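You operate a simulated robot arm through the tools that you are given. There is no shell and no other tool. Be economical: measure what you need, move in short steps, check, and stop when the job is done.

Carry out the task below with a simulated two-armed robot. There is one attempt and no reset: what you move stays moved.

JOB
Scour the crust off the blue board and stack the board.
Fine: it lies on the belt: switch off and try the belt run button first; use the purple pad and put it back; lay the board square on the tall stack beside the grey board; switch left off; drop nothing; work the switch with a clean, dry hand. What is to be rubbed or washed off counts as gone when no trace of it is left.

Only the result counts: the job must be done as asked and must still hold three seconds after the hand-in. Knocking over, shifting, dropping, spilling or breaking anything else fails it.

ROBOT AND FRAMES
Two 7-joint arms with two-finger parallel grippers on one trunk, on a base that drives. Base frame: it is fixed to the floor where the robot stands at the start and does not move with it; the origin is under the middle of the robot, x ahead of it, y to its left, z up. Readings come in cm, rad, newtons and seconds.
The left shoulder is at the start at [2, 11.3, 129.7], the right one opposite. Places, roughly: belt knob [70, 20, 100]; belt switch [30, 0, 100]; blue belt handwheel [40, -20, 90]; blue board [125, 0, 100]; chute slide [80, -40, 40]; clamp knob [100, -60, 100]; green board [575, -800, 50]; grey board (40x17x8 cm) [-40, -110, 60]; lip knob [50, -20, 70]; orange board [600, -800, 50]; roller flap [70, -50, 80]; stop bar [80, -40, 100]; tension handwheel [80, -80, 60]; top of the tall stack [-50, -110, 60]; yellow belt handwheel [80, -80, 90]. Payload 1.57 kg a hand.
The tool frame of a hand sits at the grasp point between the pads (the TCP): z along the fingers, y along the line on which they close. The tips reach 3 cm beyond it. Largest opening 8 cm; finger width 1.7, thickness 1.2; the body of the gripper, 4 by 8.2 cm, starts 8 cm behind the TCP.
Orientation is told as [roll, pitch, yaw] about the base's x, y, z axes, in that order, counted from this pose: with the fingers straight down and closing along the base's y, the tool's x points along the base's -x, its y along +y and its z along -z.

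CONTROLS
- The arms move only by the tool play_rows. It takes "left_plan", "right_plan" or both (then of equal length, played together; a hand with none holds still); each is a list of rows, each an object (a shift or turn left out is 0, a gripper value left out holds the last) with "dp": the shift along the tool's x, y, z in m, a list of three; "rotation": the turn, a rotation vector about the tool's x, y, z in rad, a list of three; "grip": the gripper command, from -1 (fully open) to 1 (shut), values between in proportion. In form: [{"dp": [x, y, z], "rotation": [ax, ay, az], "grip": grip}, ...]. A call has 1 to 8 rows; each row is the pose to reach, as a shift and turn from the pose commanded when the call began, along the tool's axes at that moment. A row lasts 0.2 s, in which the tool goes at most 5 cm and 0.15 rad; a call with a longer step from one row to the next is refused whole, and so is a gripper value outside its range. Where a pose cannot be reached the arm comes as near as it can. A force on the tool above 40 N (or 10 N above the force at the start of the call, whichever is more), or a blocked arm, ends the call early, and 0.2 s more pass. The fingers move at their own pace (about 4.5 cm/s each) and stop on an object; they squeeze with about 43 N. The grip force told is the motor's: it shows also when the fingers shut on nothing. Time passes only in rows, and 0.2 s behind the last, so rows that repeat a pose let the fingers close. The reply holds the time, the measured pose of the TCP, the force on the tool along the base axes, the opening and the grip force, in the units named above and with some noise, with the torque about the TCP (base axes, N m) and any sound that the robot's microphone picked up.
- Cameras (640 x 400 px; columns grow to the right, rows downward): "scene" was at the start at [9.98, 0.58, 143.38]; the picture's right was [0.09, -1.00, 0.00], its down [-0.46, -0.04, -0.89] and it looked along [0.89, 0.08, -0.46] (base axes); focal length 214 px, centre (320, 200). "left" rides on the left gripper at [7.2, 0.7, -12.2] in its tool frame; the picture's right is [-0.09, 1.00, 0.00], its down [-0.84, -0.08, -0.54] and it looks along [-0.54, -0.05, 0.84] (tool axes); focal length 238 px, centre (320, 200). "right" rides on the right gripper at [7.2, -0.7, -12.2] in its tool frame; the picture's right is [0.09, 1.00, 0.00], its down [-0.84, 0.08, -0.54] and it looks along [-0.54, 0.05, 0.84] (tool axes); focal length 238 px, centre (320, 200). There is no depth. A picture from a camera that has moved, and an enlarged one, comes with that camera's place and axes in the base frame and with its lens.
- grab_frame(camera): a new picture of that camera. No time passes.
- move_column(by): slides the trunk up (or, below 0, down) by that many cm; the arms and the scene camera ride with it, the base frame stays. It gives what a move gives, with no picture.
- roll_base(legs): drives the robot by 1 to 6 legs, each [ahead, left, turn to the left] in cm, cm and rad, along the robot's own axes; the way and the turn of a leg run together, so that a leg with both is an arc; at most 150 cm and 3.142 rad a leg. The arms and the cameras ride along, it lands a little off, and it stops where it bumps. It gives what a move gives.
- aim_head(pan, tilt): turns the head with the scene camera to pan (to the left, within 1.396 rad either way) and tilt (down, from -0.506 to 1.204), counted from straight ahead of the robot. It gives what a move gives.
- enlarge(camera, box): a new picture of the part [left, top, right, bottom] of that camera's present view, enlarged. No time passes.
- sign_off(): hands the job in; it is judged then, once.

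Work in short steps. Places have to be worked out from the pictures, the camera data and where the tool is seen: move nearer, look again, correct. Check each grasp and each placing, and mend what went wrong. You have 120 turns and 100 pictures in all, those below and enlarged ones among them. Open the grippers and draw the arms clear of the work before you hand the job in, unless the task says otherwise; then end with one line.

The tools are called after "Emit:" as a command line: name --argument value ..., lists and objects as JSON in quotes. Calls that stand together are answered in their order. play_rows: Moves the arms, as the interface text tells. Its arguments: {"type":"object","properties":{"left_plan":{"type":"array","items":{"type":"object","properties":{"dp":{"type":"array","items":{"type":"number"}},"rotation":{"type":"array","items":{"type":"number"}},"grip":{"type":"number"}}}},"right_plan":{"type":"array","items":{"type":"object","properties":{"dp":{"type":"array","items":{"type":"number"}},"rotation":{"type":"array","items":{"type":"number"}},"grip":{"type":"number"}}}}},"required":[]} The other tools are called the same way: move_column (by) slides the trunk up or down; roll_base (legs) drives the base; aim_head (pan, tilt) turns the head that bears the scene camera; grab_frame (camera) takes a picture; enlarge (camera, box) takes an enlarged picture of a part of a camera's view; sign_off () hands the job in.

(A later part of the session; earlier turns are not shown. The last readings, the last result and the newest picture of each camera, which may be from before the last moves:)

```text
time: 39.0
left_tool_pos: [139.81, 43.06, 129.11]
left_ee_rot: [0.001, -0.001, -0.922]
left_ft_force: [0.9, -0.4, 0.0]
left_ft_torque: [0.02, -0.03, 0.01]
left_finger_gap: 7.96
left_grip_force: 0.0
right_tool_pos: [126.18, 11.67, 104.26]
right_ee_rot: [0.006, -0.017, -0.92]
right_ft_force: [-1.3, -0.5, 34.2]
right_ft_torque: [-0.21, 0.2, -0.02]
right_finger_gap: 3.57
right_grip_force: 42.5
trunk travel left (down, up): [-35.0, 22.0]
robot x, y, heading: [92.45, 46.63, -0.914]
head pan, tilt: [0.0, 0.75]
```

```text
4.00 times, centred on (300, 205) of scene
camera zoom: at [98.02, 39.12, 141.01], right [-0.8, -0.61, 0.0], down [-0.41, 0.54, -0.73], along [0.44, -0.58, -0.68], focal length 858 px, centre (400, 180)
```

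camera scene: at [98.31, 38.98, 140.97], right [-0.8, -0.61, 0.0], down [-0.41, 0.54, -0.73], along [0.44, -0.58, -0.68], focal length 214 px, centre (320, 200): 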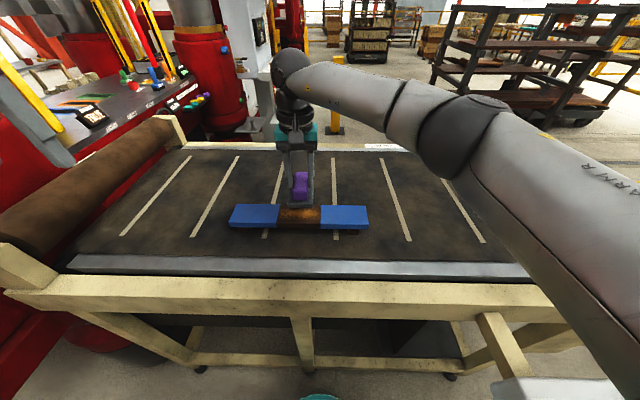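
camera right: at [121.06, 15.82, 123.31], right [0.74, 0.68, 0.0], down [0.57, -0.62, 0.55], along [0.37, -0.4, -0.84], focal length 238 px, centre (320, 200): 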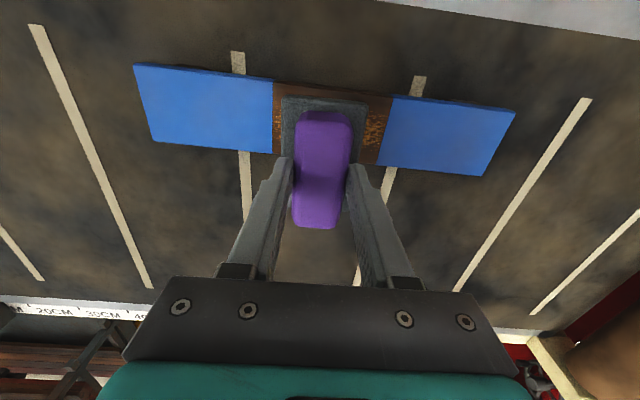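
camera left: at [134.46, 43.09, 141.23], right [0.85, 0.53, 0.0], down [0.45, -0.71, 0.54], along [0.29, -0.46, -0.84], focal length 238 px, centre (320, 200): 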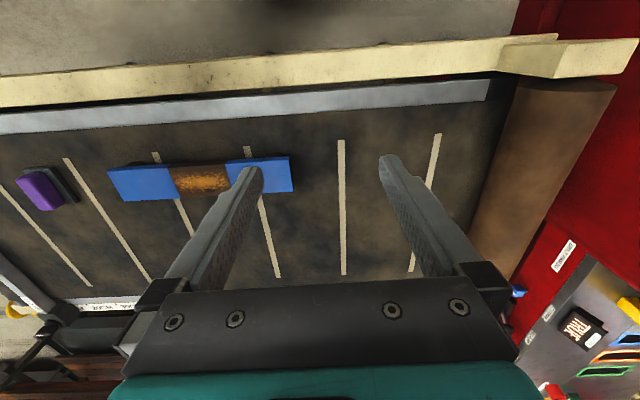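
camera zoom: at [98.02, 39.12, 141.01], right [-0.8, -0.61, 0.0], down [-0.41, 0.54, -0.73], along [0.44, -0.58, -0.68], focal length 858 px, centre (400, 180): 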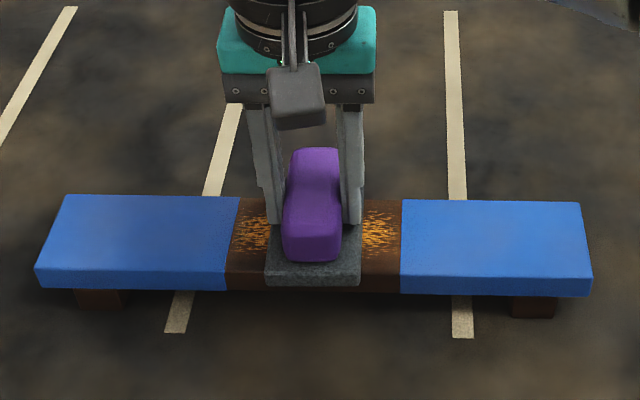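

Contact at TCP 104.3 with 34 N. I ease off 1 mm and rub along the board.

Emit:
play_rows --right_plan '[{"dp": [0, 0, -0.001]}, {"dp": [0, 0.018, -0.001]}, {"dp": [0, 0.036, -0.001]}, {"dp": [0, 0.018, -0.001]}, {"dp": [0, 0, -0.001]}, {"dp": [0, -0.018, -0.001]}, {"dp": [0, -0.036, -0.001]}, {"dp": [0, -0.018, -0.001]}]'

Emit:
enlarge --camera "scene" --box '[220, 160, 380, 250]'

```text
time: 40.8
left_tool_pos: [139.92, 43.1, 129.13]
left_ee_rot: [0.001, 0.0, -0.919]
left_ft_force: [0.0, 0.5, 0.1]
left_ft_torque: [0.0, 0.03, -0.04]
left_finger_gap: 8.0
left_grip_force: 0.0
right_tool_pos: [124.17, 10.18, 104.12]
right_ee_rot: [-0.001, -0.015, -0.927]
right_ft_force: [-8.9, -5.8, 28.9]
right_ft_torque: [-0.11, 0.25, 0.01]
right_finger_gap: 3.5
right_grip_force: 42.7
trunk travel left (down, up): [-35.0, 22.0]
robot x, y, heading: [92.81, 46.57, -0.923]
head pan, tilt: [0.0, 0.75]
```

```text
4.00 times, centred on (300, 205) of scene
camera zoom: at [97.99, 39.02, 141.0], right [-0.8, -0.6, 0.0], down [-0.41, 0.54, -0.73], along [0.44, -0.58, -0.68], focal length 858 px, centre (400, 180)
```

zoom: 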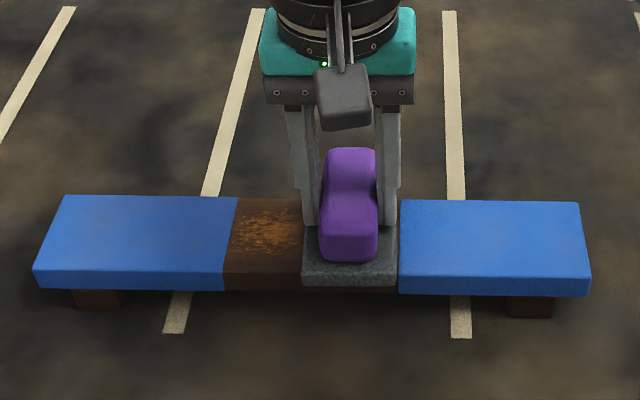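

The crust thins and the board does not slip. Continue rubbing with longer strokes.

Emit:
play_rows --right_plan '[{"dp": [0, 0.02, 0]}, {"dp": [0, 0.04, 0]}, {"dp": [0, 0.06, 0]}, {"dp": [0, 0.035, 0]}, {"dp": [0, 0.01, 0]}, {"dp": [0, -0.015, 0]}, {"dp": [0, 0.01, 0]}, {"dp": [0, 0.03, 0]}]'

Emit:
play_rows --right_plan '[{"dp": [0.008, 0.02, 0]}, {"dp": [0.008, 0.035, 0]}, {"dp": [0.008, 0.01, 0]}, {"dp": [0.008, -0.015, 0]}, {"dp": [0.008, -0.04, 0]}, {"dp": [-0.006, -0.04, 0]}, {"dp": [-0.006, -0.01, 0]}, {"dp": [-0.006, 0.02, 0]}]'

Emit:
enlarge --camera "scene" --box '[220, 160, 380, 250]'

```text
time: 42.6
left_tool_pos: [139.79, 43.08, 129.04]
left_ee_rot: [0.0, -0.002, -0.921]
left_ft_force: [-0.7, 0.5, 0.1]
left_ft_torque: [0.03, 0.0, 0.0]
left_finger_gap: 7.99
left_grip_force: 0.1
right_tool_pos: [126.91, 12.17, 104.19]
right_ee_rot: [0.0, -0.012, -0.92]
right_ft_force: [-2.8, -4.2, 20.4]
right_ft_torque: [-0.44, 0.22, -0.09]
right_finger_gap: 3.5
right_grip_force: 42.4
trunk travel left (down, up): [-35.0, 22.0]
robot x, y, heading: [93.03, 46.69, -0.917]
head pan, tilt: [0.0, 0.75]
```

```text
time: 44.4
left_tool_pos: [139.89, 43.15, 128.97]
left_ee_rot: [0.001, -0.002, -0.922]
left_ft_force: [-0.3, -0.5, 0.5]
left_ft_torque: [0.02, 0.04, 0.01]
left_finger_gap: 8.0
left_grip_force: 0.0
right_tool_pos: [128.82, 12.98, 104.17]
right_ee_rot: [0.002, -0.014, -0.922]
right_ft_force: [-5.4, -3.5, 27.3]
right_ft_torque: [0.12, 0.67, 0.12]
right_finger_gap: 3.55
right_grip_force: 42.7
trunk travel left (down, up): [-35.0, 22.0]
robot x, y, heading: [92.83, 46.74, -0.921]
head pan, tilt: [0.0, 0.75]
```

```text
4.00 times, centred on (300, 205) of scene
camera zoom: at [98.01, 39.06, 141.0], right [-0.8, -0.61, 0.0], down [-0.41, 0.54, -0.73], along [0.44, -0.58, -0.68], focal length 858 px, centre (400, 180)
```

zoom: 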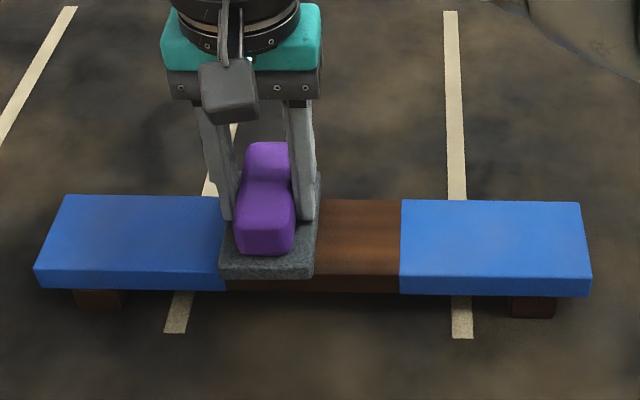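

The right half looks clean. One more full set of strokes, then lift to inspect.

Emit:
play_rows --right_plan '[{"dp": [0.01, 0.01, 0]}, {"dp": [0.012, -0.015, 0]}, {"dp": [0.012, -0.04, 0]}, {"dp": [0.012, -0.06, 0]}, {"dp": [0.004, -0.04, 0]}, {"dp": [0.004, -0.01, 0]}, {"dp": [0.004, 0.01, 0]}, {"dp": [0.004, -0.015, 0]}]'

Emit:
play_rows --right_plan '[{"dp": [0, -0.02, 0]}, {"dp": [0, -0.045, 0]}, {"dp": [0, -0.045, -0.02]}, {"dp": [0, -0.06, -0.06]}, {"dp": [0, -0.1, -0.08]}, {"dp": [0, -0.145, -0.08]}, {"dp": [0, -0.19, -0.08]}]'

Emit:
enlarge --camera "scene" --box '[220, 160, 380, 250]'

Emit:
grab_frame --camera "left"

```text
time: 46.2
left_tool_pos: [139.9, 43.17, 128.92]
left_ee_rot: [-0.001, -0.003, -0.919]
left_ft_force: [-0.4, -0.5, -0.2]
left_ft_torque: [0.01, -0.03, -0.02]
left_finger_gap: 7.99
left_grip_force: 0.1
right_tool_pos: [127.77, 12.87, 104.12]
right_ee_rot: [0.007, -0.01, -0.916]
right_ft_force: [4.7, 3.4, 16.7]
right_ft_torque: [-0.39, -0.06, 0.16]
right_finger_gap: 3.52
right_grip_force: 42.4
trunk travel left (down, up): [-35.0, 22.0]
robot x, y, heading: [92.94, 46.55, -0.918]
head pan, tilt: [0.0, 0.75]
```

```text
time: 47.8
left_tool_pos: [140.0, 43.01, 129.03]
left_ee_rot: [0.002, 0.001, -0.921]
left_ft_force: [-0.1, 0.5, -0.3]
left_ft_torque: [0.01, -0.04, 0.02]
left_finger_gap: 8.01
left_grip_force: 0.0
right_tool_pos: [112.01, 0.97, 112.02]
right_ee_rot: [0.005, -0.008, -0.917]
right_ft_force: [-0.4, -1.3, 0.0]
right_ft_torque: [0.01, 0.0, 0.02]
right_finger_gap: 3.49
right_grip_force: 42.6
trunk travel left (down, up): [-35.0, 22.0]
robot x, y, heading: [92.88, 46.87, -0.915]
head pan, tilt: [0.0, 0.75]
```

```text
4.00 times, centred on (300, 205) of scene
camera zoom: at [98.12, 38.87, 140.97], right [-0.8, -0.61, 0.0], down [-0.41, 0.54, -0.73], along [0.44, -0.58, -0.68], focal length 858 px, centre (400, 180)
```

zoom: 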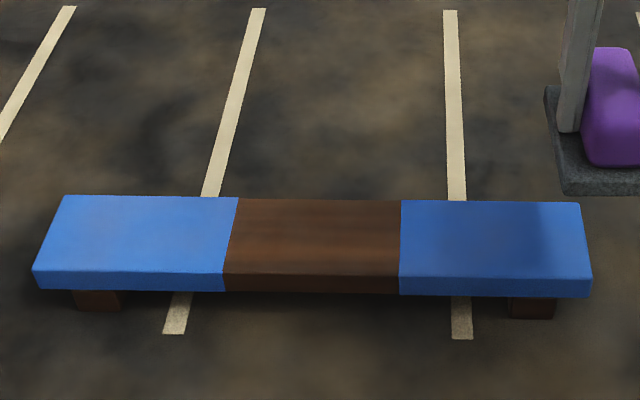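

```text
63 pictures are left
camera left: at [136.04, 49.16, 141.15], right [0.85, 0.53, 0.0], down [0.44, -0.71, 0.54], along [0.29, -0.46, -0.84], focal length 238 px, centre (320, 200)
```

left: 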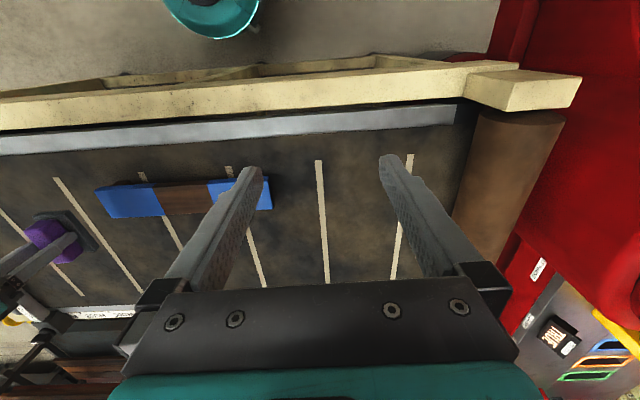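

No trace visible on the board. I carry the pad back to where it lay.

Emit:
play_rows --right_plan '[{"dp": [0, -0.04, 0]}, {"dp": [0, -0.085, 0]}, {"dp": [-0.002, -0.13, 0]}, {"dp": [-0.002, -0.173, 0]}, {"dp": [-0.002, -0.173, 0.04]}, {"dp": [-0.002, -0.173, 0.08]}, {"dp": [-0.002, -0.173, 0.1]}, {"dp": [-0.002, -0.173, 0.107]}]'

Emit:
enlarge --camera "scene" --box '[380, 160, 500, 250]'

```text
time: 49.6
left_tool_pos: [140.0, 43.15, 129.0]
left_ee_rot: [0.0, 0.0, -0.922]
left_ft_force: [-0.3, -0.8, -0.8]
left_ft_torque: [0.0, -0.02, 0.01]
left_finger_gap: 8.0
left_grip_force: 0.0
right_tool_pos: [98.77, -9.75, 101.16]
right_ee_rot: [0.001, -0.008, -0.921]
right_ft_force: [0.0, -0.3, -0.9]
right_ft_torque: [0.01, 0.01, 0.02]
right_finger_gap: 3.51
right_grip_force: 42.4
trunk travel left (down, up): [-35.0, 22.0]
robot x, y, heading: [92.75, 46.31, -0.923]
head pan, tilt: [0.0, 0.75]
```

```text
4.44 times, centred on (440, 205) of scene
camera zoom: at [98.22, 38.92, 140.97], right [-0.8, -0.61, 0.0], down [-0.41, 0.54, -0.73], along [0.44, -0.58, -0.68], focal length 953 px, centre (-213, 178)
```

zoom: 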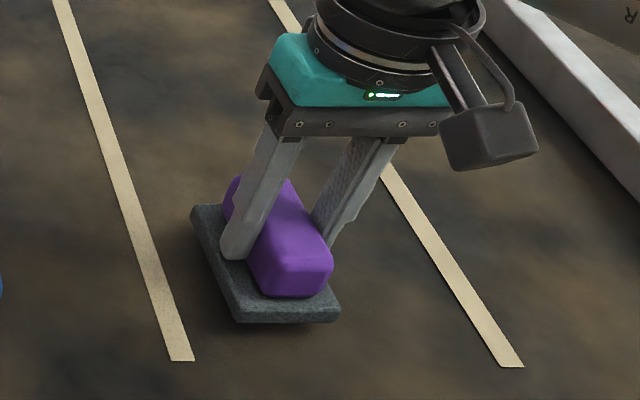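

The pad seems to have ridden up in the grip and hangs just above the belt. I lower in small steps until contact.

Emit:
play_rows --right_plan '[{"dp": [0, 0, 0.002]}, {"dp": [0, 0, 0.004]}, {"dp": [0, 0, 0.006]}]'

Emit:
enlarge --camera "scene" --box '[380, 160, 500, 250]'

```text
time: 50.4
left_tool_pos: [139.99, 43.05, 128.92]
left_ee_rot: [-0.001, 0.0, -0.921]
left_ft_force: [0.0, -0.1, -0.1]
left_ft_torque: [0.02, -0.03, 0.01]
left_finger_gap: 8.0
left_grip_force: 0.1
right_tool_pos: [98.78, -9.64, 100.6]
right_ee_rot: [0.002, -0.01, -0.919]
right_ft_force: [0.1, 0.8, -1.5]
right_ft_torque: [0.02, 0.01, 0.02]
right_finger_gap: 3.51
right_grip_force: 41.8
trunk travel left (down, up): [-35.0, 22.0]
robot x, y, heading: [92.63, 46.55, -0.917]
head pan, tilt: [0.0, 0.75]
```

```text
4.44 times, centred on (440, 205) of scene
camera zoom: at [98.23, 38.92, 140.97], right [-0.8, -0.61, 0.0], down [-0.41, 0.54, -0.73], along [0.44, -0.58, -0.68], focal length 953 px, centre (-213, 178)
```

zoom: 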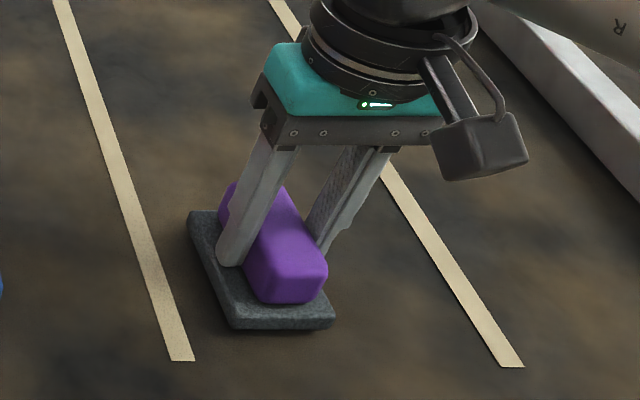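

Still free. Lower further.

Emit:
play_rows --right_plan '[{"dp": [0, -0.001, 0.003]}, {"dp": [0, -0.001, 0.005]}, {"dp": [0, -0.001, 0.007]}, {"dp": [0, -0.001, 0.009]}]'

Emit:
enlarge --camera "scene" --box '[380, 160, 500, 250]'

```text
time: 51.4
left_tool_pos: [139.99, 43.11, 128.96]
left_ee_rot: [-0.002, 0.0, -0.921]
left_ft_force: [0.3, -0.5, -0.7]
left_ft_torque: [0.0, -0.04, -0.02]
left_finger_gap: 7.99
left_grip_force: 0.2
right_tool_pos: [98.72, -9.81, 99.72]
right_ee_rot: [0.003, -0.01, -0.92]
right_ft_force: [-0.8, 1.8, 2.6]
right_ft_torque: [-0.09, 0.06, -0.02]
right_finger_gap: 3.51
right_grip_force: 42.5
trunk travel left (down, up): [-35.0, 22.0]
robot x, y, heading: [92.56, 46.26, -0.918]
head pan, tilt: [0.0, 0.75]
```

```text
4.44 times, centred on (440, 205) of scene
camera zoom: at [98.22, 38.97, 140.98], right [-0.8, -0.61, 0.0], down [-0.41, 0.54, -0.73], along [0.44, -0.58, -0.68], focal length 953 px, centre (-213, 178)
```

zoom: 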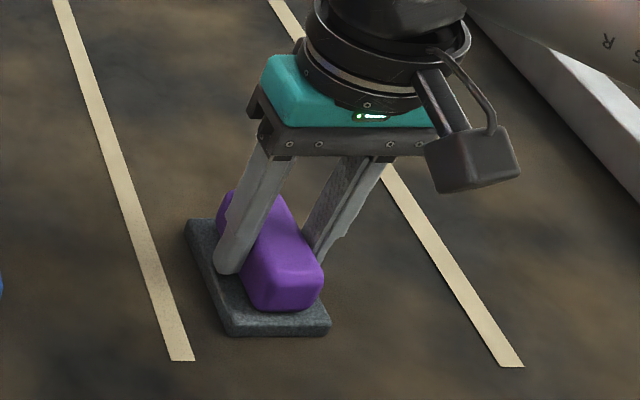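

Contact made; relative to the original it sits ~0.5 cm off. I correct by a small lift-shift-lower and release.

Emit:
play_rows --right_plan '[{"dp": [0, 0, -0.004]}, {"dp": [0.005, -0.005, -0.004]}, {"dp": [0.005, -0.005, 0.0]}, {"dp": [0.005, -0.005, 0.001]}, {"dp": [0.005, -0.005, 0.001], "grip": 0}, {"dp": [0.005, -0.005, 0.001], "grip": -0.5}, {"dp": [0.005, -0.005, -0.01], "grip": -1}, {"dp": [0.005, -0.005, -0.05], "grip": -1}]'

Emit:
play_rows --right_plan '[{"dp": [0.01, 0, -0.04]}, {"dp": [0.02, 0.04, -0.08]}, {"dp": [0.02, 0.08, -0.12]}]'

Emit:
grab_frame --camera "scene"

Emit:
grab_frame --camera "right"

```text
time: 53.2
left_tool_pos: [139.99, 43.0, 129.08]
left_ee_rot: [-0.001, 0.0, -0.922]
left_ft_force: [0.2, 0.5, 0.1]
left_ft_torque: [0.02, -0.02, -0.05]
left_finger_gap: 8.01
left_grip_force: 0.1
right_tool_pos: [97.79, -9.6, 104.6]
right_ee_rot: [0.002, -0.009, -0.917]
right_ft_force: [0.8, 0.3, 0.2]
right_ft_torque: [0.05, 0.03, 0.04]
right_finger_gap: 7.98
right_grip_force: 0.0
trunk travel left (down, up): [-35.0, 22.0]
robot x, y, heading: [92.81, 46.52, -0.919]
head pan, tilt: [0.0, 0.75]
```

```text
refused: row 2 steps farther than a row can; nothing moved
```

```text
59 pictures are left
camera scene: at [98.23, 38.97, 140.98], right [-0.8, -0.61, 0.0], down [-0.41, 0.54, -0.73], along [0.44, -0.58, -0.68], focal length 214 px, centre (320, 200)
```

scene: 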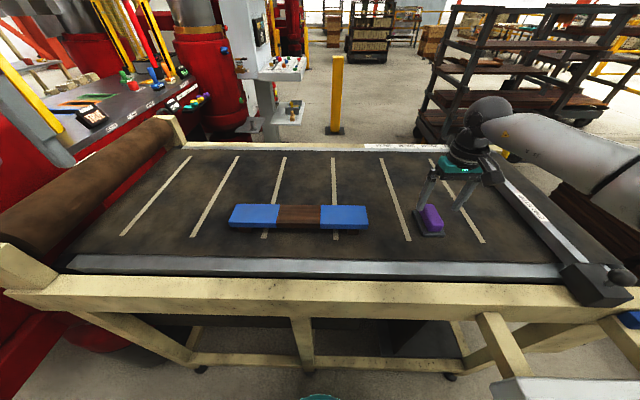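

```text
58 pictures are left
camera right: at [92.85, -4.22, 116.65], right [0.74, 0.68, 0.0], down [0.57, -0.61, 0.55], along [0.37, -0.4, -0.84], focal length 238 px, centre (320, 200)
```

right: 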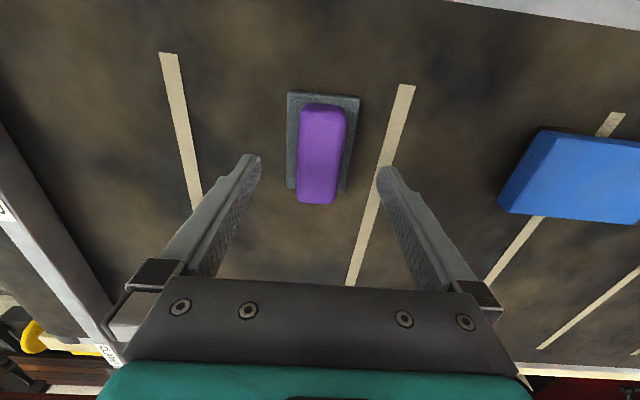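

The pad is back. Before gripping the board (≈37×7 cm, yaw ≈0.632, centre ≈[126.5,11.5]) I raise the right hand and look toward the stack by panning the head.

Emit:
play_rows --right_plan '[{"dp": [0.01, 0, -0.04]}, {"dp": [0.02, 0.02, -0.08]}, {"dp": [0.02, 0.05, -0.12]}]'

Emit:
aim_head --pan -1.35 --tilt 0.45

Emit:
grab_frame --camera "scene"

```text
time: 54.0
left_tool_pos: [140.05, 43.17, 129.04]
left_ee_rot: [-0.001, 0.001, -0.92]
left_ft_force: [0.5, 0.3, 0.8]
left_ft_torque: [-0.02, 0.01, 0.01]
left_finger_gap: 8.02
left_grip_force: 0.0
right_tool_pos: [100.64, -5.01, 116.66]
right_ee_rot: [0.003, -0.009, -0.921]
right_ft_force: [0.9, -0.4, 0.5]
right_ft_torque: [-0.03, 0.04, -0.03]
right_finger_gap: 8.0
right_grip_force: 0.1
trunk travel left (down, up): [-35.0, 22.0]
robot x, y, heading: [92.49, 46.86, -0.925]
head pan, tilt: [0.0, 0.75]
```

```text
time: 55.5
left_tool_pos: [140.16, 42.99, 129.04]
left_ee_rot: [-0.002, -0.001, -0.92]
left_ft_force: [-1.1, -0.1, 0.1]
left_ft_torque: [0.01, 0.0, -0.02]
left_finger_gap: 7.99
left_grip_force: 0.0
right_tool_pos: [100.53, -5.13, 116.6]
right_ee_rot: [0.001, -0.009, -0.92]
right_ft_force: [0.1, -0.3, -0.6]
right_ft_torque: [-0.06, 0.01, -0.05]
right_finger_gap: 7.99
right_grip_force: 0.1
trunk travel left (down, up): [-35.0, 22.0]
robot x, y, heading: [92.82, 46.28, -0.919]
head pan, tilt: [-1.349, 0.45]
```

```text
57 pictures are left
camera scene: at [87.31, 38.49, 143.61], right [-0.77, 0.64, 0.0], down [0.28, 0.33, -0.9], along [-0.58, -0.69, -0.44], focal length 214 px, centre (320, 200)
```

scene: 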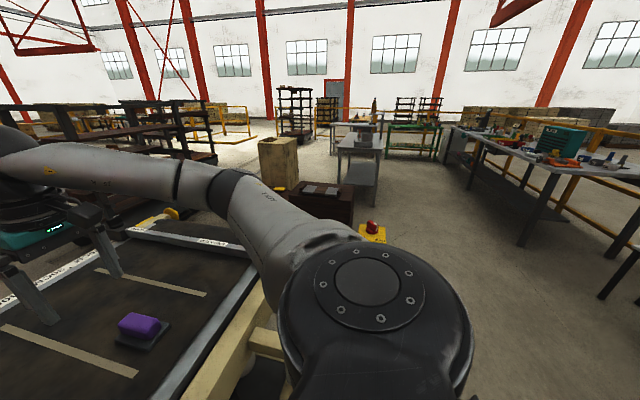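

Emit:
enlarge --camera "scene" --box '[240, 120, 400, 220]'

```text
4.00 times, centred on (320, 170) of scene
camera zoom: at [87.31, 38.49, 143.61], right [-0.77, 0.64, 0.0], down [0.28, 0.33, -0.9], along [-0.58, -0.69, -0.44], focal length 858 px, centre (320, 320)
```

zoom: 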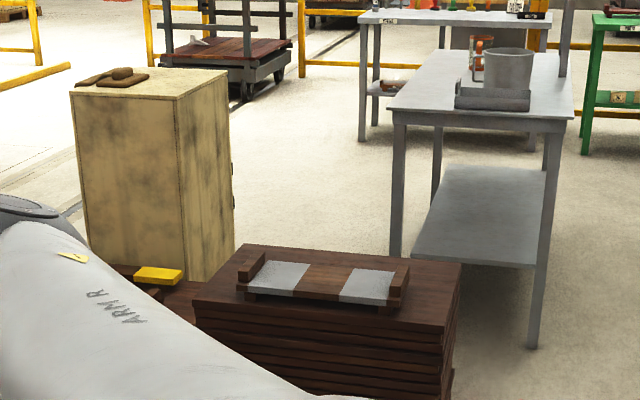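

The tall stack (≈59×43 cm, long axis ≈126°) carries the grey board on its front half; the free strip is behind it. I keep this for later and bring the right hand over the blue board, turned 90°.

Emit:
play_rows --right_plan '[{"dp": [0, 0.04, -0.01], "rotation": [0, 0, -0.14]}, {"dp": [-0.005, 0.08, -0.01], "rotation": [0, 0, -0.28]}, {"dp": [-0.01, 0.12, -0.01], "rotation": [0, 0, -0.42]}, {"dp": [-0.015, 0.16, -0.01], "rotation": [0, 0, -0.56]}, {"dp": [-0.02, 0.2, -0.01], "rotation": [0, 0, -0.7]}, {"dp": [-0.025, 0.24, -0.01], "rotation": [0, 0, -0.84]}, {"dp": [-0.025, 0.275, -0.01], "rotation": [0, 0, -0.98]}, {"dp": [-0.025, 0.307, -0.01], "rotation": [0, 0, -1.12]}]'

Emit:
play_rows --right_plan '[{"rotation": [0, 0, -0.14]}, {"rotation": [0, 0, -0.28]}, {"rotation": [0, 0, -0.432]}, {"rotation": [0, 0, -0.432]}]'

Emit:
aim_head --pan 0 --tilt 0.75

Emit:
grab_frame --camera "right"

Emit:
grab_frame --camera "scene"

```text
time: 57.3
left_tool_pos: [139.92, 43.05, 129.01]
left_ee_rot: [0.0, 0.0, -0.921]
left_ft_force: [0.4, -0.2, -0.3]
left_ft_torque: [0.01, 0.0, 0.0]
left_finger_gap: 8.0
left_grip_force: 0.0
right_tool_pos: [119.03, 11.95, 116.29]
right_ee_rot: [-0.005, -0.01, 0.121]
right_ft_force: [-0.4, 1.2, 1.0]
right_ft_torque: [0.01, -0.02, 0.02]
right_finger_gap: 8.0
right_grip_force: 0.1
right hand out of reach, approached as far as the arm can: row 6, 7, 8
trunk travel left (down, up): [-35.0, 22.0]
robot x, y, heading: [92.99, 46.56, -0.919]
head pan, tilt: [-1.349, 0.45]
```

```text
refused: row 3 steps farther than a row can; nothing moved
```

```text
time: 58.8
left_tool_pos: [140.1, 43.03, 128.87]
left_ee_rot: [-0.002, 0.0, -0.92]
left_ft_force: [0.4, 0.3, -0.6]
left_ft_torque: [-0.03, -0.02, 0.03]
left_finger_gap: 8.03
left_grip_force: 0.0
right_tool_pos: [119.17, 11.9, 116.35]
right_ee_rot: [-0.006, -0.009, 0.122]
right_ft_force: [-0.1, -0.3, 0.1]
right_ft_torque: [0.04, 0.02, 0.03]
right_finger_gap: 8.04
right_grip_force: 0.1
trunk travel left (down, up): [-35.0, 22.0]
robot x, y, heading: [92.32, 46.31, -0.921]
head pan, tilt: [0.0, 0.75]
```

```text
55 pictures are left
camera right: at [111.94, 10.44, 128.4], right [-0.21, 0.98, -0.01], down [0.82, 0.18, 0.55], along [0.54, 0.11, -0.84], focal length 238 px, centre (320, 200)
```

right: 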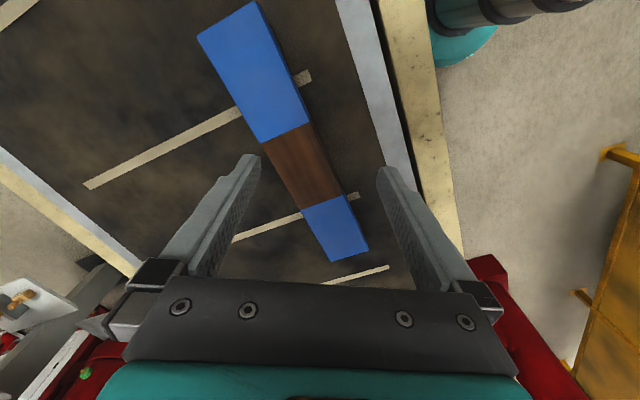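

```text
54 pictures are left
camera scene: at [98.23, 38.93, 140.97], right [-0.8, -0.6, 0.0], down [-0.41, 0.54, -0.73], along [0.44, -0.58, -0.68], focal length 214 px, centre (320, 200)
```

scene: 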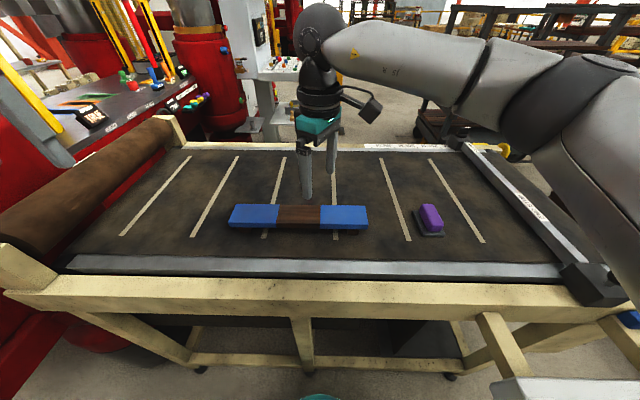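

The right arm can't reach that pose there. I retract it and use the left hand, turned the other way, starting by rotating it in place.

Emit:
play_rows --right_plan '[{"dp": [0.035, -0.008, -0.01], "rotation": [0, 0, 0.13]}, {"dp": [0.075, -0.016, -0.02], "rotation": [0, 0, 0.26]}, {"dp": [0.115, -0.024, -0.03], "rotation": [0, 0, 0.39]}, {"dp": [0.155, -0.032, -0.04], "rotation": [0, 0, 0.52]}, {"dp": [0.195, -0.04, -0.05], "rotation": [0, 0, 0.65]}, {"dp": [0.235, -0.048, -0.06], "rotation": [0, 0, 0.78]}, {"dp": [0.275, -0.056, -0.07], "rotation": [0, 0, 0.91]}, {"dp": [0.309, -0.065, -0.08], "rotation": [0, 0, 1.04]}]' --left_plan '[{"rotation": [0, 0, 0.14]}, {"rotation": [0, 0, 0.28]}, {"rotation": [0, 0, 0.42]}, {"rotation": [0, 0, 0.56]}, {"rotation": [0, 0, 0.7]}, {"rotation": [0, 0, 0.84]}, {"rotation": [0, 0, 0.98]}, {"rotation": [0, 0, 1.12]}]'

```text
time: 60.6
left_tool_pos: [139.96, 42.97, 129.0]
left_ee_rot: [-0.001, -0.001, -2.045]
left_ft_force: [0.1, 0.3, 0.7]
left_ft_torque: [0.03, 0.0, -0.01]
left_finger_gap: 8.0
left_grip_force: 0.1
right_tool_pos: [88.96, 1.89, 124.45]
right_ee_rot: [0.007, -0.009, -0.922]
right_ft_force: [-0.2, -0.7, 0.3]
right_ft_torque: [0.01, -0.01, -0.02]
right_finger_gap: 8.02
right_grip_force: 0.1
trunk travel left (down, up): [-35.0, 22.0]
robot x, y, heading: [92.56, 46.43, -0.921]
head pan, tilt: [0.0, 0.75]
```

Left rotation works. Now move it over the board's middle, finishing the turn.

Emit:
play_rows --left_plan '[{"dp": [-0.043, 0.003, 0.01], "rotation": [0, 0, 0.1]}, {"dp": [-0.086, 0.006, 0.02], "rotation": [0, 0, 0.2]}, {"dp": [-0.129, 0.009, 0.03], "rotation": [0, 0, 0.3]}, {"dp": [-0.172, 0.012, 0.045], "rotation": [0, 0, 0.4]}, {"dp": [-0.215, 0.015, 0.06], "rotation": [0, 0, 0.465]}, {"dp": [-0.258, 0.018, 0.075], "rotation": [0, 0, 0.465]}, {"dp": [-0.3, 0.021, 0.09], "rotation": [0, 0, 0.465]}, {"dp": [-0.342, 0.024, 0.105], "rotation": [0, 0, 0.465]}]'

Emit:
grab_frame --camera "left"

```text
time: 62.4
left_tool_pos: [126.34, 11.08, 118.36]
left_ee_rot: [-0.001, -0.001, -2.506]
left_ft_force: [0.1, -0.6, -0.3]
left_ft_torque: [-0.02, 0.03, 0.01]
left_finger_gap: 8.01
left_grip_force: 0.0
right_tool_pos: [89.01, 1.77, 124.31]
right_ee_rot: [0.006, -0.009, -0.919]
right_ft_force: [-0.7, -0.7, -0.3]
right_ft_torque: [0.07, -0.03, -0.04]
right_finger_gap: 8.01
right_grip_force: 0.2
trunk travel left (down, up): [-35.0, 22.0]
robot x, y, heading: [92.71, 46.43, -0.921]
head pan, tilt: [0.0, 0.75]
```

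```text
53 pictures are left
camera left: at [132.48, 14.94, 130.56], right [0.52, -0.86, 0.0], down [-0.72, -0.43, 0.54], along [-0.46, -0.28, -0.84], focal length 238 px, centre (320, 200)
```

left: 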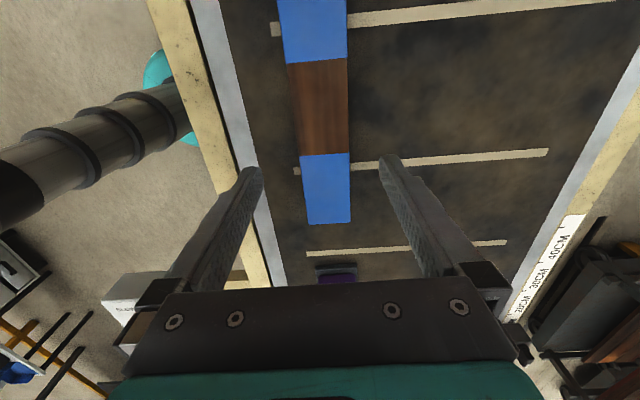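

Yaw is right; I shift +0.3 cm laterally, +0.6 along, and descend to just above the board.

Emit:
play_rows --left_plan '[{"dp": [0.006, 0.003, 0.04], "grip": -1}, {"dp": [0.006, 0.003, 0.08]}, {"dp": [0.006, 0.003, 0.12]}, {"dp": [0.006, 0.003, 0.148]}, {"dp": [0.006, 0.003, 0.148]}]'

Emit:
grab_frame --camera "left"

Emit:
enlarge --camera "scene" --box '[220, 160, 380, 250]'

```text
time: 63.6
left_tool_pos: [127.09, 11.4, 103.82]
left_ee_rot: [-0.001, -0.002, -2.506]
left_ft_force: [-0.3, -0.1, 0.7]
left_ft_torque: [0.0, 0.04, -0.01]
left_finger_gap: 8.01
left_grip_force: 0.0
right_tool_pos: [89.1, 1.98, 124.49]
right_ee_rot: [0.006, -0.009, -0.919]
right_ft_force: [0.8, 0.2, 0.2]
right_ft_torque: [0.02, -0.02, 0.01]
right_finger_gap: 8.0
right_grip_force: 0.0
trunk travel left (down, up): [-35.0, 22.0]
robot x, y, heading: [92.54, 46.45, -0.922]
head pan, tilt: [0.0, 0.75]
```

```text
52 pictures are left
camera left: at [133.32, 15.17, 116.05], right [0.52, -0.86, 0.0], down [-0.72, -0.43, 0.54], along [-0.46, -0.28, -0.84], focal length 238 px, centre (320, 200)
```

left: 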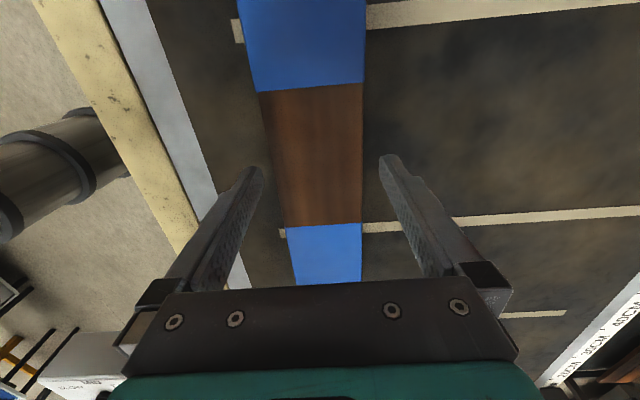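

```text
4.00 times, centred on (300, 205) of scene
camera zoom: at [98.23, 38.93, 140.97], right [-0.8, -0.61, 0.0], down [-0.41, 0.54, -0.73], along [0.44, -0.58, -0.68], focal length 858 px, centre (400, 180)
```

zoom: 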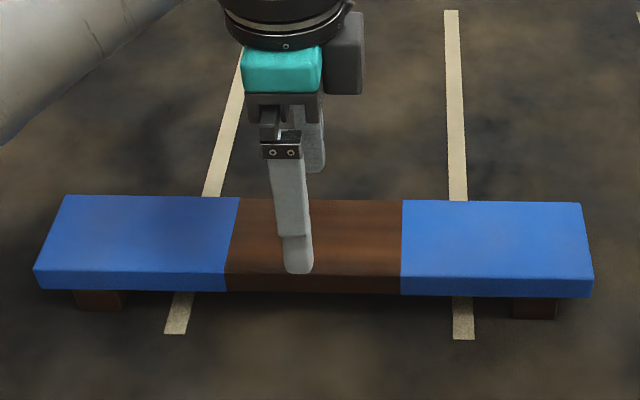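

Well centred with clearance both sides. Descend and close on the board.

Emit:
play_rows --left_plan '[{"dp": [0.002, 0, 0.02]}, {"dp": [0.002, 0, 0.035]}, {"dp": [0.002, 0, 0.042]}, {"dp": [0.002, 0, 0.042], "grip": -0.6}, {"dp": [0.002, 0, 0.042], "grip": -0.2}, {"dp": [0.002, 0, 0.042], "grip": 0.2}, {"dp": [0.002, 0, 0.042], "grip": 0.2}]'

Emit:
enlarge --camera "scene" --box '[220, 160, 380, 250]'

```text
time: 65.2
left_tool_pos: [127.33, 11.63, 99.56]
left_ee_rot: [0.0, 0.0, -2.507]
left_ft_force: [-1.5, 0.9, 0.5]
left_ft_torque: [0.14, 0.1, -0.06]
left_finger_gap: 6.96
left_grip_force: 40.4
right_tool_pos: [89.06, 1.94, 124.4]
right_ee_rot: [0.005, -0.009, -0.92]
right_ft_force: [-0.2, 0.4, 0.2]
right_ft_torque: [0.0, 0.03, -0.04]
right_finger_gap: 8.03
right_grip_force: 0.1
trunk travel left (down, up): [-35.0, 22.0]
robot x, y, heading: [92.87, 46.41, -0.925]
head pan, tilt: [0.0, 0.75]
```

```text
4.00 times, centred on (300, 205) of scene
camera zoom: at [98.23, 38.94, 140.97], right [-0.8, -0.61, 0.0], down [-0.41, 0.54, -0.73], along [0.44, -0.58, -0.68], focal length 858 px, centre (400, 180)
```

zoom: 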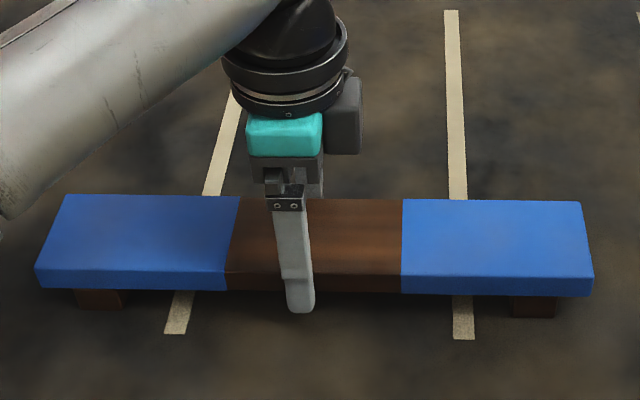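

Gripped at width 6.96. Lift 5 cm and check level and weight.

Emit:
play_rows --left_plan '[{"dp": [0, 0, -0.01], "grip": 0.6}, {"dp": [0, 0, -0.03]}, {"dp": [0, 0, -0.06]}, {"dp": [0, 0, -0.06]}]'

Emit:
enlarge --camera "scene" --box '[200, 120, 420, 260]'

```text
time: 66.2
left_tool_pos: [127.31, 11.44, 105.69]
left_ee_rot: [0.0, -0.001, -2.507]
left_ft_force: [0.8, -0.3, -2.7]
left_ft_torque: [0.04, -0.01, 0.0]
left_finger_gap: 6.95
left_grip_force: 42.7
right_tool_pos: [89.01, 1.92, 124.47]
right_ee_rot: [0.006, -0.009, -0.919]
right_ft_force: [0.4, 0.5, 0.4]
right_ft_torque: [0.02, 0.0, -0.03]
right_finger_gap: 7.97
right_grip_force: 0.1
trunk travel left (down, up): [-35.0, 22.0]
robot x, y, heading: [92.63, 46.73, -0.921]
head pan, tilt: [0.0, 0.75]
```

```text
2.86 times, centred on (310, 190) of scene
camera zoom: at [98.26, 38.91, 140.97], right [-0.8, -0.61, 0.0], down [-0.41, 0.54, -0.73], along [0.44, -0.58, -0.68], focal length 613 px, centre (349, 229)
```

zoom: 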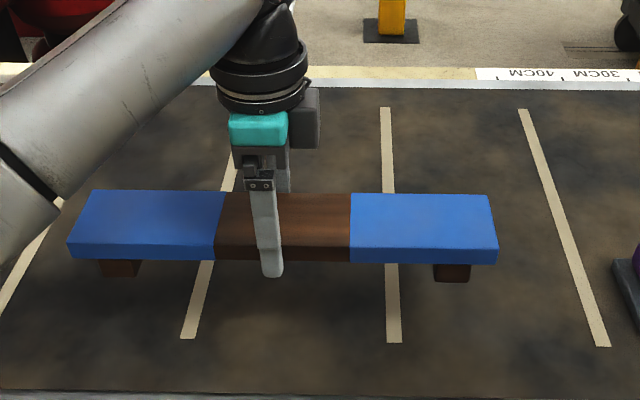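

Light and level. I raise it, pull it in a little, then back away from the belt and drive round toward the stack.

Emit:
play_rows --left_plan '[{"dp": [0, 0, -0.04]}, {"dp": [0, 0, -0.08]}, {"dp": [0, -0.01, -0.12]}, {"dp": [0, -0.03, -0.15]}, {"dp": [0, -0.05, -0.18]}, {"dp": [0, -0.07, -0.18]}]'

Emit:
roll_base --legs '[[-35, 0, 0], [-36, -137, 0]]'

Emit:
aim_head --pan -0.6 --tilt 0.6

Emit:
grab_frame --camera "scene"

```text
time: 67.6
left_tool_pos: [123.19, 17.06, 123.49]
left_ee_rot: [0.001, 0.002, -2.505]
left_ft_force: [-0.3, -0.2, -3.0]
left_ft_torque: [0.0, -0.02, -0.01]
left_finger_gap: 6.95
left_grip_force: 42.7
right_tool_pos: [89.17, 1.94, 124.54]
right_ee_rot: [0.005, -0.007, -0.921]
right_ft_force: [0.2, 0.8, 0.0]
right_ft_torque: [-0.01, 0.02, 0.03]
right_finger_gap: 7.99
right_grip_force: 0.1
trunk travel left (down, up): [-35.0, 22.0]
robot x, y, heading: [93.12, 46.49, -0.919]
head pan, tilt: [0.0, 0.75]
```

```text
time: 76.6
left_tool_pos: [-29.11, -11.45, 123.53]
left_ee_rot: [0.0, -0.001, -2.48]
left_ft_force: [-0.3, 1.0, -3.6]
left_ft_torque: [0.01, -0.04, 0.01]
left_finger_gap: 6.95
left_grip_force: 42.7
right_tool_pos: [-62.78, -27.57, 124.39]
right_ee_rot: [0.005, -0.008, -0.895]
right_ft_force: [-0.2, -0.2, -0.8]
right_ft_torque: [0.01, 0.02, 0.0]
right_finger_gap: 8.01
right_grip_force: 0.0
trunk travel left (down, up): [-35.0, 22.0]
robot x, y, heading: [-60.44, 17.43, -0.898]
head pan, tilt: [0.0, 0.75]
```

```text
time: 77.6
left_tool_pos: [-29.11, -11.29, 123.54]
left_ee_rot: [0.0, 0.001, -2.48]
left_ft_force: [-0.1, 0.4, -3.6]
left_ft_torque: [0.01, -0.02, -0.05]
left_finger_gap: 6.96
left_grip_force: 43.2
right_tool_pos: [-62.8, -27.47, 124.39]
right_ee_rot: [0.004, -0.008, -0.894]
right_ft_force: [-0.1, -0.5, 1.1]
right_ft_torque: [-0.01, -0.01, -0.03]
right_finger_gap: 8.0
right_grip_force: 0.0
trunk travel left (down, up): [-35.0, 22.0]
robot x, y, heading: [-60.28, 17.62, -0.897]
head pan, tilt: [-0.6, 0.6]
```

```text
48 pictures are left
camera scene: at [-59.11, 7.43, 142.26], right [-1.0, -0.08, 0.0], down [-0.04, 0.56, -0.82], along [0.06, -0.82, -0.57], focal length 214 px, centre (320, 200)
```

scene: 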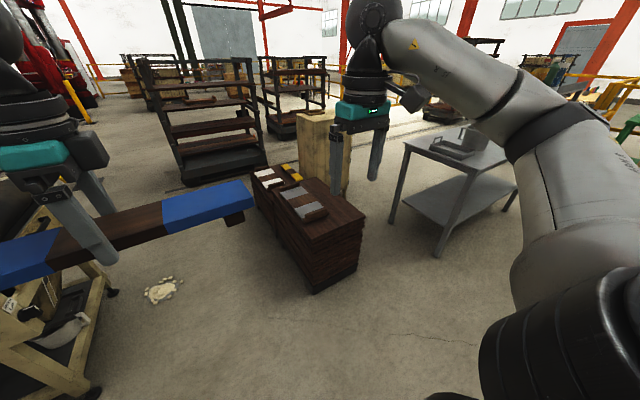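

I zoom on the stack from here.

Emit:
enlarge --camera "scene" --box '[220, 130, 520, 310]'

```text
2.13 times, centred on (370, 220) of scene
camera zoom: at [-59.11, 7.43, 142.26], right [-1.0, -0.08, 0.0], down [-0.04, 0.56, -0.82], along [0.06, -0.82, -0.57], focal length 458 px, centre (213, 157)
```

zoom: 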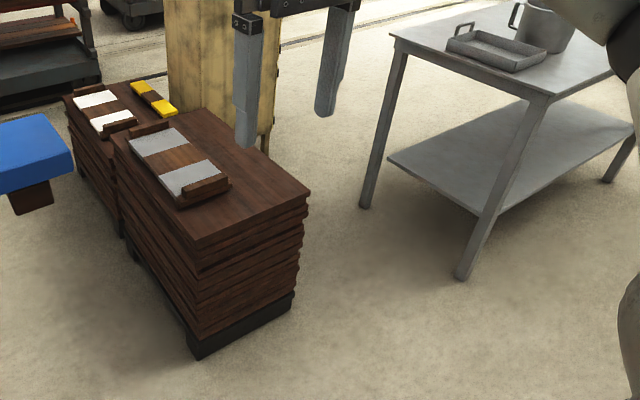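

Stack top: centre ≈[-45,-112], grey on the near/front strip, free strip behind. I turn to face along the short axis and back around to the corridor between stack and table.

Emit:
roll_base --legs '[[0, 0, 1.519], [-116, -59, 0]]'

Emit:
aim_head --pan -0.8 --tilt 0.7

Emit:
grab_frame --camera "scene"

```text
time: 87.9
left_tool_pos: [-91.3, -69.62, 123.51]
left_ee_rot: [0.0, 0.0, -0.976]
left_ft_force: [-0.3, 0.2, -3.7]
left_ft_torque: [0.06, 0.04, 0.0]
left_finger_gap: 6.95
left_grip_force: 42.8
right_tool_pos: [-77.52, -104.22, 124.4]
right_ee_rot: [0.004, -0.007, 0.611]
right_ft_force: [0.5, 0.3, -0.8]
right_ft_torque: [0.01, 0.03, -0.02]
right_finger_gap: 8.01
right_grip_force: 0.0
trunk travel left (down, up): [-35.0, 22.0]
robot x, y, heading: [-122.04, -98.57, 0.611]
head pan, tilt: [-0.6, 0.6]
```

```text
time: 88.6
left_tool_pos: [-91.48, -69.46, 123.41]
left_ee_rot: [-0.001, 0.001, -0.976]
left_ft_force: [0.0, -0.8, -2.9]
left_ft_torque: [-0.01, 0.04, 0.0]
left_finger_gap: 6.97
left_grip_force: 43.1
right_tool_pos: [-77.46, -104.15, 124.34]
right_ee_rot: [0.005, -0.008, 0.611]
right_ft_force: [-0.7, -0.7, 0.0]
right_ft_torque: [-0.01, 0.0, 0.0]
right_finger_gap: 8.0
right_grip_force: 0.1
trunk travel left (down, up): [-35.0, 22.0]
robot x, y, heading: [-122.07, -98.88, 0.605]
head pan, tilt: [-0.799, 0.7]
```

```text
46 pictures are left
camera scene: at [-112.99, -100.03, 141.4], right [-0.19, -0.98, 0.0], down [-0.63, 0.12, -0.77], along [0.75, -0.14, -0.64], focal length 214 px, centre (320, 200)
```

scene: 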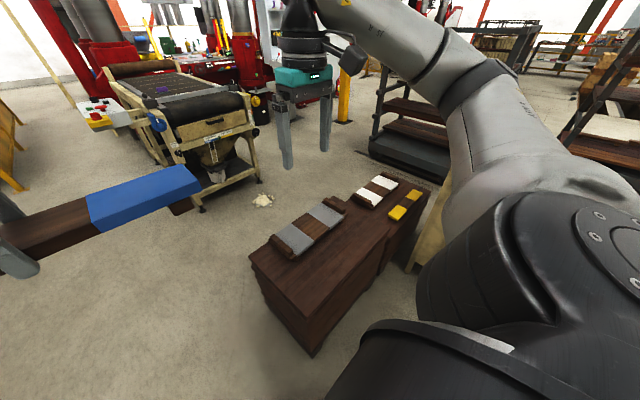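

Estimates agree (back edge from [-79.4,-100.6] to [-47,-147]). I strafe right along the corridor to face the free strip.

Emit:
roll_base --legs '[[0, -59, 0.012]]'

Emit:
aim_head --pan 0 --tilt 0.95

Emit:
grab_frame --camera "scene"

Emit:
grab_frame --camera "right"

```text
time: 92.0
left_tool_pos: [-57.31, -117.55, 123.51]
left_ee_rot: [-0.001, 0.001, -0.958]
left_ft_force: [0.2, -0.5, -3.0]
left_ft_torque: [0.06, 0.05, -0.03]
left_finger_gap: 6.92
left_grip_force: 42.6
right_tool_pos: [-42.94, -152.1, 124.43]
right_ee_rot: [0.005, -0.009, 0.626]
right_ft_force: [0.7, 0.0, -0.6]
right_ft_torque: [0.06, 0.01, 0.01]
right_finger_gap: 7.98
right_grip_force: 0.0
trunk travel left (down, up): [-35.0, 22.0]
robot x, y, heading: [-87.76, -147.05, 0.624]
head pan, tilt: [-0.799, 0.7]
```

```text
time: 93.1
left_tool_pos: [-57.35, -117.65, 123.43]
left_ee_rot: [0.0, -0.001, -0.958]
left_ft_force: [0.3, 0.3, -3.9]
left_ft_torque: [-0.02, 0.03, 0.03]
left_finger_gap: 6.92
left_grip_force: 43.3
right_tool_pos: [-42.79, -152.08, 124.38]
right_ee_rot: [0.004, -0.008, 0.628]
right_ft_force: [-0.7, -0.6, -0.6]
right_ft_torque: [0.01, -0.03, -0.01]
right_finger_gap: 7.97
right_grip_force: 0.1
trunk travel left (down, up): [-35.0, 22.0]
robot x, y, heading: [-87.53, -147.43, 0.631]
head pan, tilt: [0.0, 0.949]
```

```text
45 pictures are left
camera scene: at [-80.9, -142.77, 139.42], right [0.59, -0.81, 0.0], down [-0.66, -0.48, -0.58], along [0.47, 0.34, -0.81], focal length 214 px, centre (320, 200)
```

scene: 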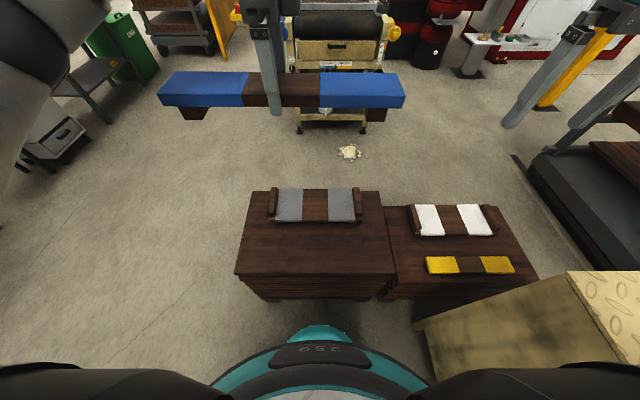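

```text
44 pictures are left
camera right: at [-48.43, -156.94, 136.5], right [-0.66, 0.75, 0.0], down [0.63, 0.55, 0.55], along [0.41, 0.36, -0.84], focal length 238 px, centre (320, 200)
```

right: 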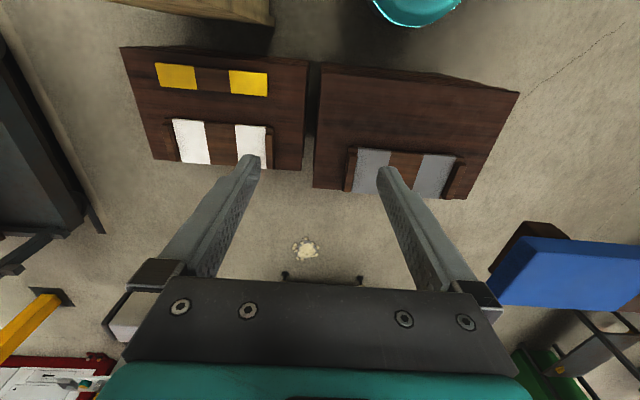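

Both cameras agree: free strip is 22 cm deep, its edge mid ≈[-62.4,-128]; blue centre should go to ≈[-52.3,-120.7]. I raise the right arm out of the way and shift the board right/forward above its place.

Emit:
play_rows --left_plan '[{"dp": [-0.012, 0.006, 0]}, {"dp": [-0.024, 0.012, 0]}, {"dp": [-0.036, 0.018, 0]}, {"dp": [-0.045, 0.024, 0]}, {"dp": [-0.045, 0.024, 0]}, {"dp": [-0.045, 0.024, 0]}]' --right_plan '[{"dp": [0.01, 0, -0.04]}, {"dp": [0.02, 0, -0.08]}, {"dp": [0.03, 0, -0.12]}, {"dp": [0.04, 0, -0.16]}, {"dp": [0.05, 0, -0.2]}, {"dp": [0.05, 0, -0.24]}]'

Emit:
move_column --by -15

Emit:
grab_frame --camera "scene"

Emit:
grab_frame --camera "left"

```text
time: 94.5
left_tool_pos: [-52.8, -119.81, 123.44]
left_ee_rot: [0.001, -0.002, -0.959]
left_ft_force: [0.0, 1.0, -3.3]
left_ft_torque: [0.02, 0.01, -0.01]
left_finger_gap: 6.98
left_grip_force: 43.1
right_tool_pos: [-44.85, -152.03, 146.26]
right_ee_rot: [0.007, -0.009, 0.628]
right_ft_force: [0.3, -0.5, -0.3]
right_ft_torque: [0.02, -0.02, 0.04]
right_finger_gap: 8.05
right_grip_force: 0.1
right hand out of reach, approached as far as the arm can: row 5, 6
trunk travel left (down, up): [-35.0, 22.0]
robot x, y, heading: [-87.36, -147.19, 0.63]
head pan, tilt: [0.0, 0.949]
```

```text
time: 96.3
left_tool_pos: [-52.79, -119.86, 108.38]
left_ee_rot: [0.0, 0.0, -0.958]
left_ft_force: [-0.2, 0.5, -3.0]
left_ft_torque: [0.05, 0.03, 0.03]
left_finger_gap: 6.94
left_grip_force: 42.8
right_tool_pos: [-44.79, -152.25, 131.17]
right_ee_rot: [0.006, -0.009, 0.626]
right_ft_force: [0.3, 0.6, 0.4]
right_ft_torque: [-0.05, 0.03, 0.0]
right_finger_gap: 8.01
right_grip_force: 0.0
trunk travel left (down, up): [-20.0, 37.0]
robot x, y, heading: [-87.8, -147.01, 0.625]
head pan, tilt: [0.0, 0.949]
```

```text
43 pictures are left
camera scene: at [-80.91, -142.77, 124.43], right [0.59, -0.81, 0.0], down [-0.66, -0.48, -0.58], along [0.47, 0.34, -0.81], focal length 214 px, centre (320, 200)
```

scene: 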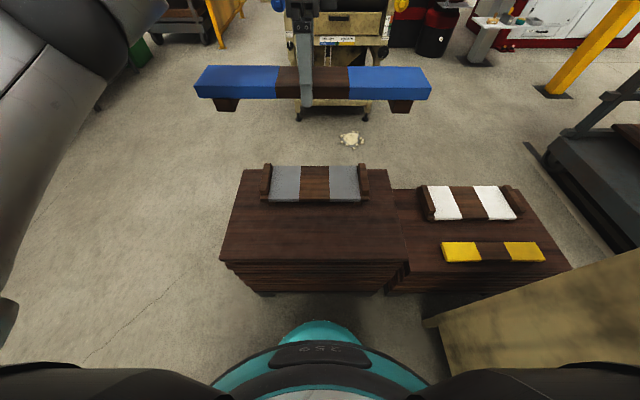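

```text
42 pictures are left
camera left: at [-56.42, -113.51, 120.56], right [0.87, 0.5, 0.0], down [0.42, -0.73, 0.54], along [0.27, -0.47, -0.84], focal length 238 px, centre (320, 200)
```

left: 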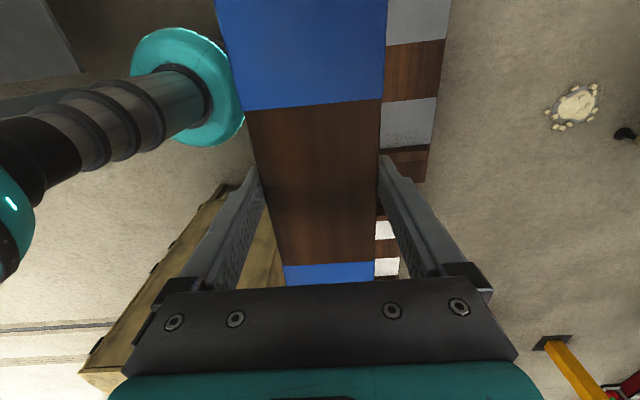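

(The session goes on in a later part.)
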